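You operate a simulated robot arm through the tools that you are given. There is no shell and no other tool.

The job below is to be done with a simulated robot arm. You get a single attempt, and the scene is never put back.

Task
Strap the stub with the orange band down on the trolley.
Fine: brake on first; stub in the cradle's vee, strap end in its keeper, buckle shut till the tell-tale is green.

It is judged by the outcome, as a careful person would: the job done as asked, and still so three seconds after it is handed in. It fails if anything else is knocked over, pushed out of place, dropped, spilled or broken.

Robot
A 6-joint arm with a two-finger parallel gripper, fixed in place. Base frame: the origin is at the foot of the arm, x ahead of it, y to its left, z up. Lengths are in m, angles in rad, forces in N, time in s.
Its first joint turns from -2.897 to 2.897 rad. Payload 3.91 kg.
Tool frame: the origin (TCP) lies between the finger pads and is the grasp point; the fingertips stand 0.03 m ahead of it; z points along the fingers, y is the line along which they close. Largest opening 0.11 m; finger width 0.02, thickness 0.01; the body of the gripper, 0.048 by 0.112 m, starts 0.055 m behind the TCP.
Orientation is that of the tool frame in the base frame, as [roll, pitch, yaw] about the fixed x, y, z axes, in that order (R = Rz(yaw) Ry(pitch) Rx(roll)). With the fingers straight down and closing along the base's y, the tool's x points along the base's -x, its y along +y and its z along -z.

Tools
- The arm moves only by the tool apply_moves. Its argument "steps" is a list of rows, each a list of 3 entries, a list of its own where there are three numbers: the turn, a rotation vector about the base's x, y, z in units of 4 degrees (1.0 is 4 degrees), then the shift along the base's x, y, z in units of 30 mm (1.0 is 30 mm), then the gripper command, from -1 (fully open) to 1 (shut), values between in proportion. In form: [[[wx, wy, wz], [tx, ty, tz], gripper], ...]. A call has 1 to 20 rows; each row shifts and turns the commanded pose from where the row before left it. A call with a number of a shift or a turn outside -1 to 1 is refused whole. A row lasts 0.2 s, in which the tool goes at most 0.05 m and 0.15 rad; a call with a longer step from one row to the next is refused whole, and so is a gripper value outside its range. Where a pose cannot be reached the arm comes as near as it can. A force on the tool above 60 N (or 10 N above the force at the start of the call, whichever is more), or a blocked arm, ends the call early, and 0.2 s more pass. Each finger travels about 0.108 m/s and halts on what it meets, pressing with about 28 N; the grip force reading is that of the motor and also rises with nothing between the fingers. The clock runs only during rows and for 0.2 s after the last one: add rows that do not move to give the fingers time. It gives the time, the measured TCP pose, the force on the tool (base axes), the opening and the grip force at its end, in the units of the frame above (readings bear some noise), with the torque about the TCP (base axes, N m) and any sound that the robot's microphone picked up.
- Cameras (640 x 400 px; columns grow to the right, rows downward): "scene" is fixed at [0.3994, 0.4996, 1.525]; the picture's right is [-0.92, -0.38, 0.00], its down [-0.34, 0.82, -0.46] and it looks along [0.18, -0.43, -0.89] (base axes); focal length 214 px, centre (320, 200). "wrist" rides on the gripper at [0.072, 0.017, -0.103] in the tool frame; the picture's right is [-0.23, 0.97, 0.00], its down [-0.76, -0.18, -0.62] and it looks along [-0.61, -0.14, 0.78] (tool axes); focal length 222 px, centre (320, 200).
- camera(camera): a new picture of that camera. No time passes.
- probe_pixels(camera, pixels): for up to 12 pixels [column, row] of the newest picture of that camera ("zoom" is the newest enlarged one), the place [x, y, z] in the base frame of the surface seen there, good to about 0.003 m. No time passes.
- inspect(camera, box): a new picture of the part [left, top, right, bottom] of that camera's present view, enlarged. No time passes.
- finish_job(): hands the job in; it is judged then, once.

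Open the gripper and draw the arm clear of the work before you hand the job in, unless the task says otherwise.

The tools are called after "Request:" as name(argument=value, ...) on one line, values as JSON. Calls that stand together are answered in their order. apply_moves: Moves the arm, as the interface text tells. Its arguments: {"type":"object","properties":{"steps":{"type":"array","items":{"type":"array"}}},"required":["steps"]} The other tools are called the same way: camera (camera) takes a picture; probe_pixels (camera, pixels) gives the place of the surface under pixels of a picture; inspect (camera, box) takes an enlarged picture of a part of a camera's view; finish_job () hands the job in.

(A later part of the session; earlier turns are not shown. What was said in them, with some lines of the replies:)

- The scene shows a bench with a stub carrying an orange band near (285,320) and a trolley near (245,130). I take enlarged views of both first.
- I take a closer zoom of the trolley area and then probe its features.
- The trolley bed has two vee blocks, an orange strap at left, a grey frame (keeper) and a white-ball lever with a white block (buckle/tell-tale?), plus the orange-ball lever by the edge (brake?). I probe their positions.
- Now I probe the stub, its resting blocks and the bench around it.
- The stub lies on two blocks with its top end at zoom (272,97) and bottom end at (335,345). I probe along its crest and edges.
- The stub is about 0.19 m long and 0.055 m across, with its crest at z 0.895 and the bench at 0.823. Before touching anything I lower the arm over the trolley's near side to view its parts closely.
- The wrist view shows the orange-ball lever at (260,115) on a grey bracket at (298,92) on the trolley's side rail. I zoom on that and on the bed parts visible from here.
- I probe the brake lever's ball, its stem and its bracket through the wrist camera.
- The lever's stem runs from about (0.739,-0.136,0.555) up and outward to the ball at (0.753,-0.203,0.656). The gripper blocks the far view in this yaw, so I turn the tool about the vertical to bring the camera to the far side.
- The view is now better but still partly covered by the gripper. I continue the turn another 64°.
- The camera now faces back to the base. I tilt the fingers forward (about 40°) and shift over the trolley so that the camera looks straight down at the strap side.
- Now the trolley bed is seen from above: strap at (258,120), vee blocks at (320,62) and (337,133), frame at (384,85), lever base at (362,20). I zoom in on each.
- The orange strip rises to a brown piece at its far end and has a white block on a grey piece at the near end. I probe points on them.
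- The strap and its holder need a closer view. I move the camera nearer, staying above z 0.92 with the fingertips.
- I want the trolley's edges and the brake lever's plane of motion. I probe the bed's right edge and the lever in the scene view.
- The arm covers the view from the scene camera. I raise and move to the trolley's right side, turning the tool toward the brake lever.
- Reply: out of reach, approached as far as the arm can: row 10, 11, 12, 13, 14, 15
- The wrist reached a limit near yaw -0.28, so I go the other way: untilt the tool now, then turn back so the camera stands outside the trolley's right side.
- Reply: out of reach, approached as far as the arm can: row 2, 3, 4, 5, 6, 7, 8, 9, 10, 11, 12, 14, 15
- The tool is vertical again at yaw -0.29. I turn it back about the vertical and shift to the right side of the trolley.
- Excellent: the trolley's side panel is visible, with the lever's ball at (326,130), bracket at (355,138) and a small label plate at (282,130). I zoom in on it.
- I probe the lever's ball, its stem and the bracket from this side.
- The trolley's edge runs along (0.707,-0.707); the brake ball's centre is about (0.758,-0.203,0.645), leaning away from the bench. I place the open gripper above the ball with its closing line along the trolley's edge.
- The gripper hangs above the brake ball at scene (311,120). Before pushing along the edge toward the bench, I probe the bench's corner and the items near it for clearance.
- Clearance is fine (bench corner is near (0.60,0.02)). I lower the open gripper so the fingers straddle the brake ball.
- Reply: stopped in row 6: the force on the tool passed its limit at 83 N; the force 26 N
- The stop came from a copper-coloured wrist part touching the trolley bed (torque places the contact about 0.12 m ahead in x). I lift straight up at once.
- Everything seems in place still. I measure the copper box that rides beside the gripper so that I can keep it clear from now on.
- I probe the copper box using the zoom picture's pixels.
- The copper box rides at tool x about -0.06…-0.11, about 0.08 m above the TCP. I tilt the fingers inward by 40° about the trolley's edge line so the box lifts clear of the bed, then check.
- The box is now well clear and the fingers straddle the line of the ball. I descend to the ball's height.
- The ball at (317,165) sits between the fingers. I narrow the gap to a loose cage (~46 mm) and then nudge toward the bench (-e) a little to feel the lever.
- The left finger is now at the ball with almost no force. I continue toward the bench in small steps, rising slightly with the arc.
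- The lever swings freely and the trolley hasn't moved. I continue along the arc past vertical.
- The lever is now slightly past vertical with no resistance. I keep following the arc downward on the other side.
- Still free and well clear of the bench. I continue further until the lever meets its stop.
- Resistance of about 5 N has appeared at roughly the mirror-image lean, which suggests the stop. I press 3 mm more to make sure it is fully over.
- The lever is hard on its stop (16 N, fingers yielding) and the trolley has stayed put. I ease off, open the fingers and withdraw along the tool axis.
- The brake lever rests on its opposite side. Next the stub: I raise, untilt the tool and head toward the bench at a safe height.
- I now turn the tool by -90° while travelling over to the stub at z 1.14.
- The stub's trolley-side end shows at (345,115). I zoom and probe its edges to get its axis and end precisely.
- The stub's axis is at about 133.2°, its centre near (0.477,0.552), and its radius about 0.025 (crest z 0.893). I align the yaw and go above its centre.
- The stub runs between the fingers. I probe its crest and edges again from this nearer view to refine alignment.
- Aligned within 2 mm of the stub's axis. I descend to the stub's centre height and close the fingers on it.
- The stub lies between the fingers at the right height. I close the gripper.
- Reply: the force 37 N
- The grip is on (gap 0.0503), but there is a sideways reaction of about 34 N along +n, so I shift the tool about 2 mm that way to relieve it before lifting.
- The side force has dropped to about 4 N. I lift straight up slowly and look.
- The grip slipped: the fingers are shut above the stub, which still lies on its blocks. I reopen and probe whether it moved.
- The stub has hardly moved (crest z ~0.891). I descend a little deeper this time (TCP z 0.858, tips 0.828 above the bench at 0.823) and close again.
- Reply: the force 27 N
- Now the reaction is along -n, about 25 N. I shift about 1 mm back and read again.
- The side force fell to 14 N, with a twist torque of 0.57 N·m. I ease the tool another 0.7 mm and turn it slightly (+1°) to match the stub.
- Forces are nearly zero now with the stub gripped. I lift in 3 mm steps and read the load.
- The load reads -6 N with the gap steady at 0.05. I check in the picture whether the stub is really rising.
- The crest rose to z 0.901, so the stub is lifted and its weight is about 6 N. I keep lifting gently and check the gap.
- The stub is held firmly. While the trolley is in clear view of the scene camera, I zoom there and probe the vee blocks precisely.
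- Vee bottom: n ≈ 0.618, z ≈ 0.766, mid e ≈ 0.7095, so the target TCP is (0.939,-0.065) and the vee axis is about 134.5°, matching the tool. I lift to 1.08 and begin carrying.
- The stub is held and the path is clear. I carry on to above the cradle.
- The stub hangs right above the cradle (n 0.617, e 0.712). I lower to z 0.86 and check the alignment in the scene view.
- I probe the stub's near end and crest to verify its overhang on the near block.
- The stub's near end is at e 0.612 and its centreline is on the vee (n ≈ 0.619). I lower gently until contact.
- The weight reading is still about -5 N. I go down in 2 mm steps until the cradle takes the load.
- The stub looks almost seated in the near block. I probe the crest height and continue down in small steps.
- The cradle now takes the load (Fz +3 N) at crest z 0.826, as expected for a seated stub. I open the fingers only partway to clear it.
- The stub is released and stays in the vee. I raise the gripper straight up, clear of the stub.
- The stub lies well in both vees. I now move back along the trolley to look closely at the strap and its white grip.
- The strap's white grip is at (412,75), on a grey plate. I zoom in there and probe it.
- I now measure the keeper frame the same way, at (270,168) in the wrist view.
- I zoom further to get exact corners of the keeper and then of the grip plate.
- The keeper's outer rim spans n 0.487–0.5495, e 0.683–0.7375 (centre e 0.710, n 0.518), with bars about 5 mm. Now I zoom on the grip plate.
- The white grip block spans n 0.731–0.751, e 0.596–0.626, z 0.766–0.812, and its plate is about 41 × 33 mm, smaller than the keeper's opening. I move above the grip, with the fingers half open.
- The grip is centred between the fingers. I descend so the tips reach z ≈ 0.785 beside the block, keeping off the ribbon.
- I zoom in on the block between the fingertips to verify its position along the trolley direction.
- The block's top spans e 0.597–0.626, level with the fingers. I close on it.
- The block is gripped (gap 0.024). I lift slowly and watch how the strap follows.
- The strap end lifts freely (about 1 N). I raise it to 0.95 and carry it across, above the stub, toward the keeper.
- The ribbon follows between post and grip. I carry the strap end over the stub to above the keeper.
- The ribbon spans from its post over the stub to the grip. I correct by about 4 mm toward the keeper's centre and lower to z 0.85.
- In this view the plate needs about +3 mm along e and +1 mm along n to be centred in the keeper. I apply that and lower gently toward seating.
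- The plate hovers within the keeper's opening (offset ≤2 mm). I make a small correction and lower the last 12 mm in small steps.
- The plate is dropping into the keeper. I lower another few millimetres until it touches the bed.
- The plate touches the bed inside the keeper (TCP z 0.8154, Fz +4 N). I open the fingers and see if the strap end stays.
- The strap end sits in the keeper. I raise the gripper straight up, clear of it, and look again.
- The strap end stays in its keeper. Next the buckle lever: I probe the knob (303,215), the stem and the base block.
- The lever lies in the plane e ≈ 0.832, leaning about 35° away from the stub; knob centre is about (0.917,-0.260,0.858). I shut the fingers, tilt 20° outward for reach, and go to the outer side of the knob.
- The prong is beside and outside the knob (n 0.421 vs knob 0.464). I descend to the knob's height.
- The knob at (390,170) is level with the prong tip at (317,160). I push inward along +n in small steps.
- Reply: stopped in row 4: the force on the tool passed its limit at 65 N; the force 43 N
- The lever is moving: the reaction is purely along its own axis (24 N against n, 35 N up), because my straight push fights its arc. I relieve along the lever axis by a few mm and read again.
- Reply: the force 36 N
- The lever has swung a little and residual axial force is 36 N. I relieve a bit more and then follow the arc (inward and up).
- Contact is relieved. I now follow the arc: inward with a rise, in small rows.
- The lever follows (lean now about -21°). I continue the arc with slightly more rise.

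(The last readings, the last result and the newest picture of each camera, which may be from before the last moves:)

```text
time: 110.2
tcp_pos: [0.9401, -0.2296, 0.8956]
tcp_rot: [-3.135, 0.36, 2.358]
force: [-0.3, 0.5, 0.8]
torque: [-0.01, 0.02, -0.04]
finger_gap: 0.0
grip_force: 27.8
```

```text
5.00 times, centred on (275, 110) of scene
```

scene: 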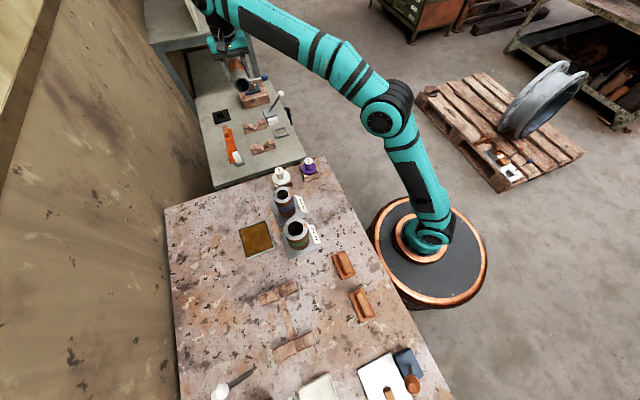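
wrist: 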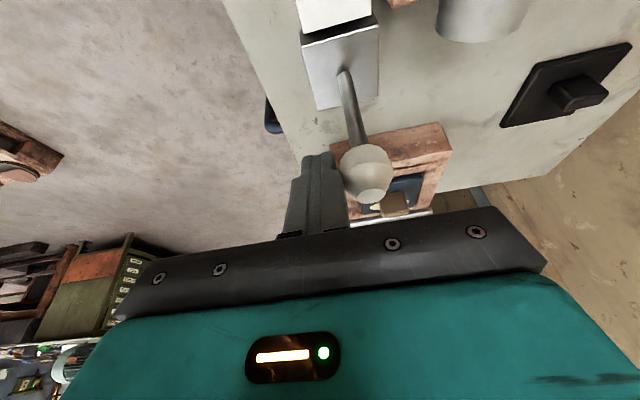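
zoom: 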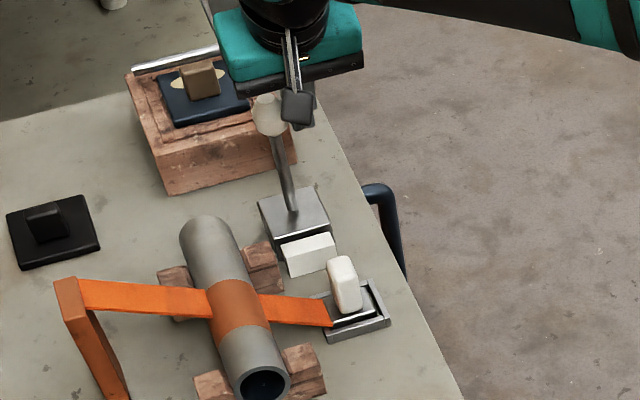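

The lever is upright with almost no force. I continue past vertical, now descending along the far side of the arc.

Request:
apply_moves(steps=[[[0, 0, 0], [0.15, 0.15, -0.05], 1], [[0, 0, 0], [0.15, 0.15, -0.07], 1], [[0, 0, 0], [0.15, 0.15, -0.07], 1], [[0, 0, 0], [0.15, 0.15, -0.08], 1], [[0, 0, 0], [0, 0, 0], 1]])

Request:
camera(camera="wrist")

Request:
inspect(camera="scene", box=[230, 70, 320, 150])

```text
time: 111.4
tcp_pos: [0.9584, -0.2114, 0.8876]
tcp_rot: [-3.137, 0.363, 2.355]
force: [-0.4, 0.5, -0.7]
torque: [0.01, 0.0, -0.01]
finger_gap: 0.0001
grip_force: 28.4
```

```text
taken
```

wrist: 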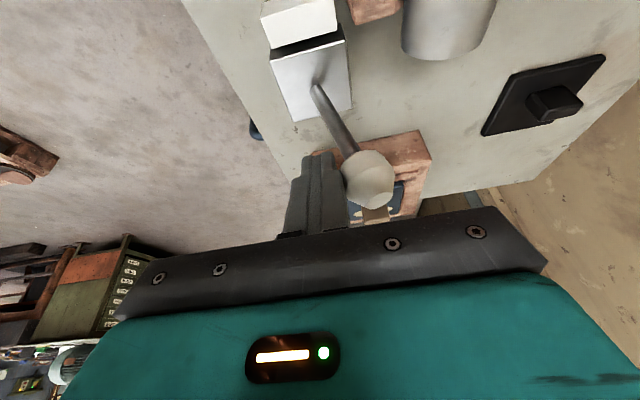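

```text
5.00 times, centred on (275, 110) of scene
```

zoom: 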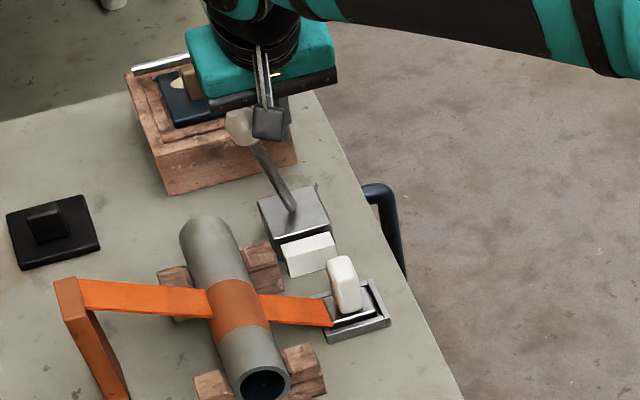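

The lever is past vertical, the tell-tale is still white. I continue toward the far stop.

Request:
apply_moves(steps=[[[0, 0, 0], [0.15, 0.15, -0.08], 1], [[0, 0, 0], [0.15, 0.15, -0.09], 1], [[0, 0, 0], [0.15, 0.15, -0.1], 1], [[0, 0, 0], [0.14, 0.14, -0.11], 1], [[0, 0, 0], [0, 0, 0], 1]])

Request:
camera(camera="wrist")

Request:
inspect(camera="scene", box=[230, 70, 320, 150])

```text
time: 112.6
tcp_pos: [0.9738, -0.2, 0.8794]
tcp_rot: [-3.138, 0.364, 2.353]
force: [-32.4, -24.2, 13.4]
torque: [0.08, -0.22, -0.13]
finger_gap: 0.0
grip_force: 28.5
```

```text
taken
```

wrist: 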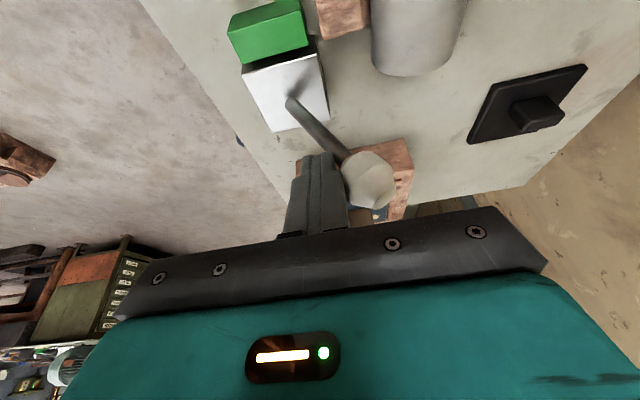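

```text
5.00 times, centred on (275, 110) of scene
```

zoom: 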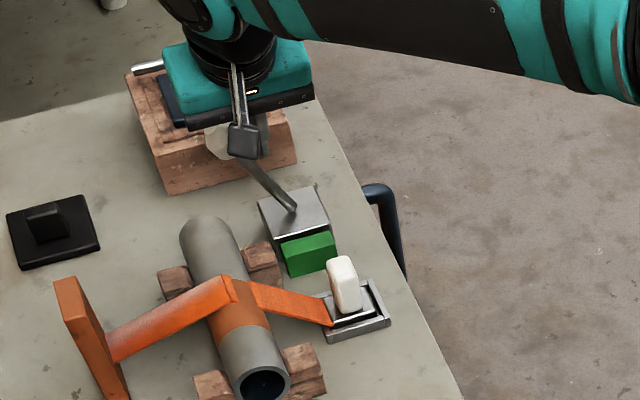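

The tell-tale has turned green and the strap now lies over the stub, with about 40 N resistance: the lever is at its stop. I back off slightly and see whether it stays.

Request:
apply_moves(steps=[[[0, 0, 0], [-0.1, -0.1, 0.03], 1], [[0, 0, 0], [-0.1, -0.1, 0.03], 1], [[0, 0, 0], [0, 0, 0], 1]])

Request:
camera(camera="wrist")

Request:
inspect(camera="scene", box=[230, 70, 320, 150])

```text
time: 113.4
tcp_pos: [0.9706, -0.1986, 0.8748]
tcp_rot: [-3.136, 0.36, 2.355]
force: [-0.3, -0.7, -1.4]
torque: [-0.01, 0.01, -0.02]
finger_gap: 0.0
grip_force: 27.9
```

```text
taken
```

wrist: 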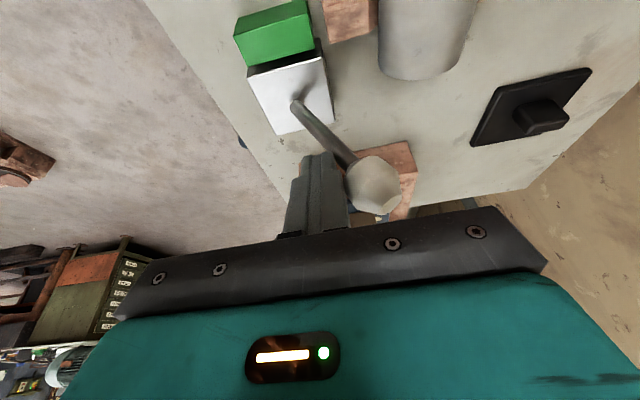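

```text
5.00 times, centred on (275, 110) of scene
```

zoom: 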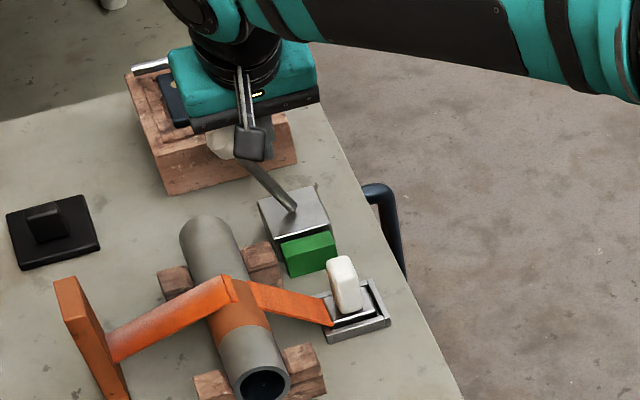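

The lever stays put with the prong off it, and the tell-tale remains green. I withdraw the prong outward and up, waiting a little to confirm it holds.

Request:
apply_moves(steps=[[[0, 0, 0], [-0.3, -0.3, 0.1], 1], [[0, 0, 0], [-0.5, -0.5, 0.4], 1], [[0, 0, 0], [-0.4, -0.4, 0.9], 1], [[0, 0, 0], [0, 0, 1], 1], [[0, 0, 0], [0, 0, 1], 1], [[0, 0, 0], [-0.3, -0.3, 1], 1], [[0, 0, 0], [-0.5, -0.2, 1], 1], [[0, 0, 0], [-0.5, 0, 1], 0.5], [[0, 0, 0], [-0.5, 0, 0.5], 0], [[0, 0, 0], [0, 0, 0], -1], [[0, 0, 0], [0, 0, 0], -1], [[0, 0, 0], [0, 0, 0], -1]])

Request:
camera(camera="wrist")

Request:
camera(camera="scene")

Request:
inspect(camera="scene", box=[210, 80, 330, 180])

```text
time: 116.0
tcp_pos: [0.881, -0.2506, 1.0857]
tcp_rot: [-3.135, 0.364, 2.357]
force: [0.9, -0.5, 0.1]
torque: [0.02, 0.03, -0.01]
finger_gap: 0.11
grip_force: 0.1
```

```text
taken
```

wrist: 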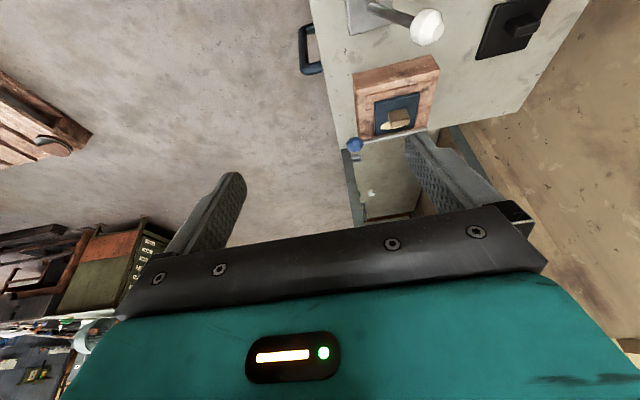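

```text
taken
```

scene: 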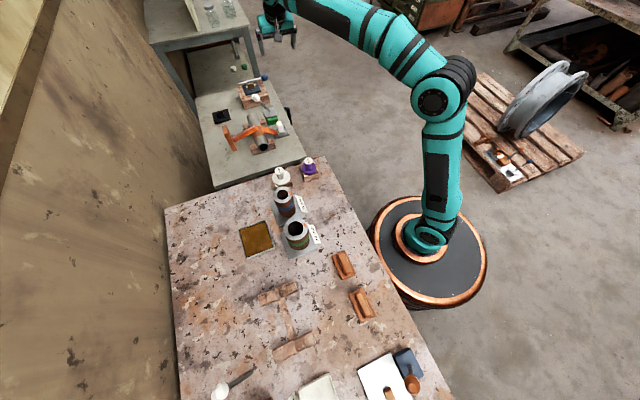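

```text
4.00 times, centred on (270, 130) of scene
```

zoom: 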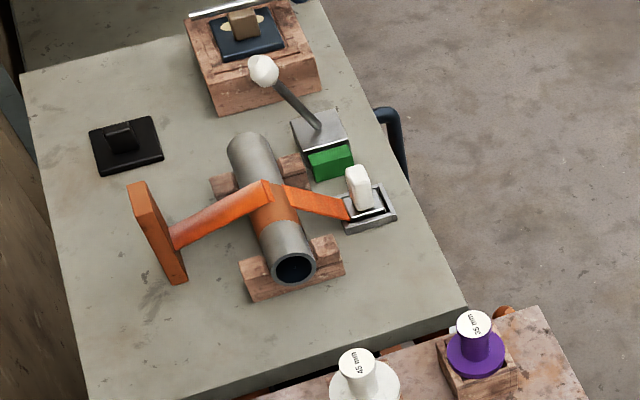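

The tell-tale is green, the strap lies tight over the stub and everything else looks unmoved. I draw the arm away, untilting and turning so I can also check the brake lever from outside once more.

Request:
apply_moves(steps=[[[0.707, 0.707, 0], [-0.9, -0.1, 0], -1], [[0.707, 0.707, 0], [-0.9, -0.1, 0], -1], [[0.707, 0.707, 0], [-0.9, -0.1, 0], -1], [[0.707, 0.707, 0], [-0.9, -0.1, 0], -1], [[0.707, 0.707, 0], [-0.9, -0.1, 0], -1], [[0, 0, 1], [-0.9, -0.1, 0], -1], [[0, 0, 1], [-0.4, 0, 0], -1], [[0, 0, 1], [0, 0, 0], -1], [[0, 0, 1], [0, 0, 0], -1], [[0, 0, 1], [0, 0, 0], -1], [[0, 0, 1], [0, 0, 0], -1], [[0, 0, 1], [0, 0, 0], -1], [[0, 0, 1], [0, 0, 0], -1], [[0, 0, 1], [0, 0, 0], -1], [[0, 0, 1], [0, 0, 0], -1], [[0, 0, 1], [0, 0, 0], -1], [[0, 0, 1], [0, 0, 0], -1], [[0, 0, 1], [0, 0, 0], -1], [[0, 0, 1], [0, 0, 0], -1], [[0, 0, 1], [0, 0, 0], -1]])

Request:
apply_moves(steps=[[[0, 0, 1], [0, 0, -0.5], -1], [[0, 0, 1], [0, 0, -0.5], -1], [[0, 0, 1], [0, 0, -0.5], -1], [[0, 0, 1], [0, 0, -0.5], -1], [[0, 0, 1], [0, 0, -0.5], -1], [[0, 0, 1], [0, 0, -0.5], -1], [[0, 0, 1], [0, 0, -0.5], -1], [[0, 0, 1], [0, 0, -0.5], -1], [[0, 0, 1], [0, 0, -0.5], -1], [[0, 0, 0], [0, 0, 0], -1]])

Request:
camera(camera="wrist")

Request:
inspect(camera="scene", box=[200, 70, 340, 190])

```text
time: 120.2
tcp_pos: [0.7058, -0.2696, 1.0843]
tcp_rot: [-3.137, 0.014, -2.879]
force: [0.3, 0.1, -0.4]
torque: [0.01, 0.02, 0.03]
finger_gap: 0.11
grip_force: 0.0
```

```text
time: 122.4
tcp_pos: [0.7066, -0.2694, 0.95]
tcp_rot: [-3.137, 0.015, -2.253]
force: [-0.5, -0.3, -0.6]
torque: [0.04, -0.02, -0.01]
finger_gap: 0.1099
grip_force: 0.1
```

```text
taken
```

wrist: 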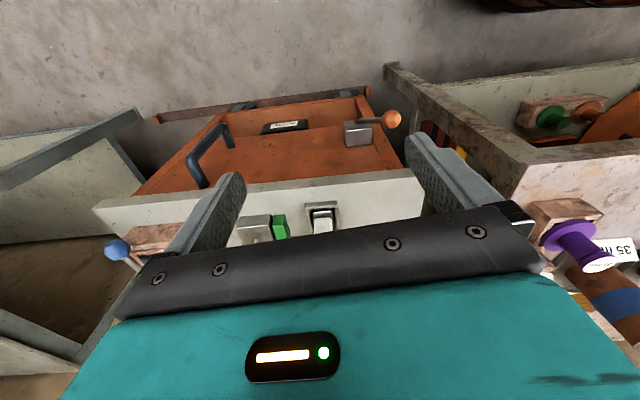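

```text
3.33 times, centred on (270, 130) of scene
```

zoom: 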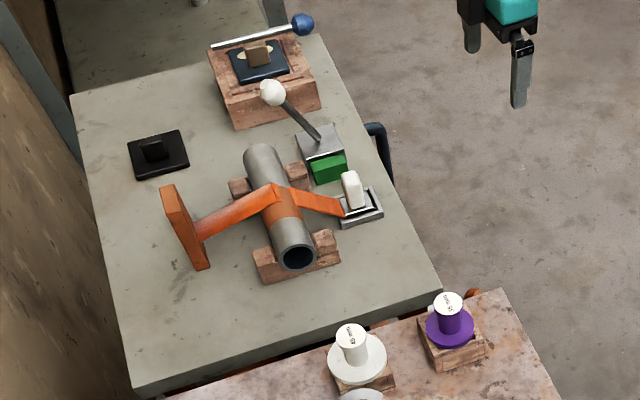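

The brake lever's ball is at (392,118), thrown over to the other side, and the tell-tale is green at (280,228). I zoom in for a last check of both.

Request:
inspect(camera="wrist", box=[220, 80, 440, 250])

Request:
inspect(camera="scene", box=[235, 90, 315, 160])

```text
2.35 times, centred on (330, 165) of wrist
```

zoom: 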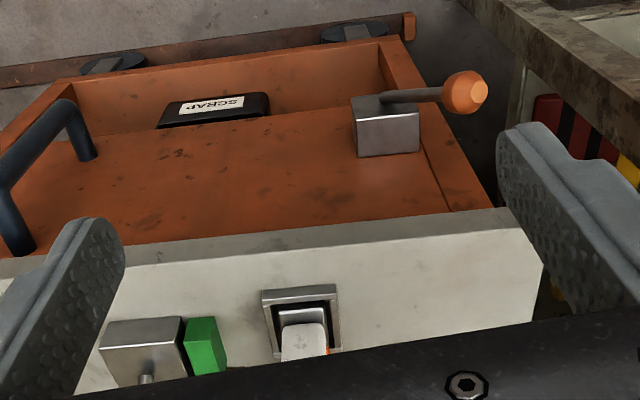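

```text
5.71 times, centred on (275, 125) of scene
```

zoom: 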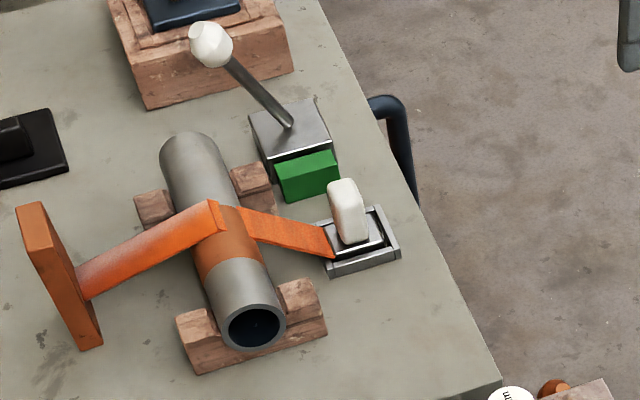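

The stub is in the vee, the strap end is in its keeper, the tell-tale has stayed green for about 9 s, and the brake lever is over. The gripper is open and clear of the trolley, so I hand the job in.

Request:
finish_job()

```text
The job is handed in.
```

The stub with the orange band is strapped down on the trolley, and I've handed the job in.

- **Brake:** I swung the lever across to its other stop before handling the stub. Nothing on the trolley marks "on", and I didn't test that the brake holds; I took the far stop as "on" because you asked for the brake to be put on.
- **Stub:** it sits in both vees of the cradle. My first grip slipped before the stub left its blocks on the bench, and the second lift held.
- **Strap and buckle:** the strap end is in its keeper and the strap lies tight over the stub. The buckle lever met firm resistance as the tell-tale turned green. It stayed green for about 9 seconds after I let go of the lever, until I handed in.

**Bump on the trolley:** early on, while I was lining up on the brake, a part beside the gripper pressed down on the trolley bed with a peak of about 83 N. I lifted off at once, and nothing appeared moved or damaged in the pictures afterwards.

The gripper is open and the arm is clear of the trolley.
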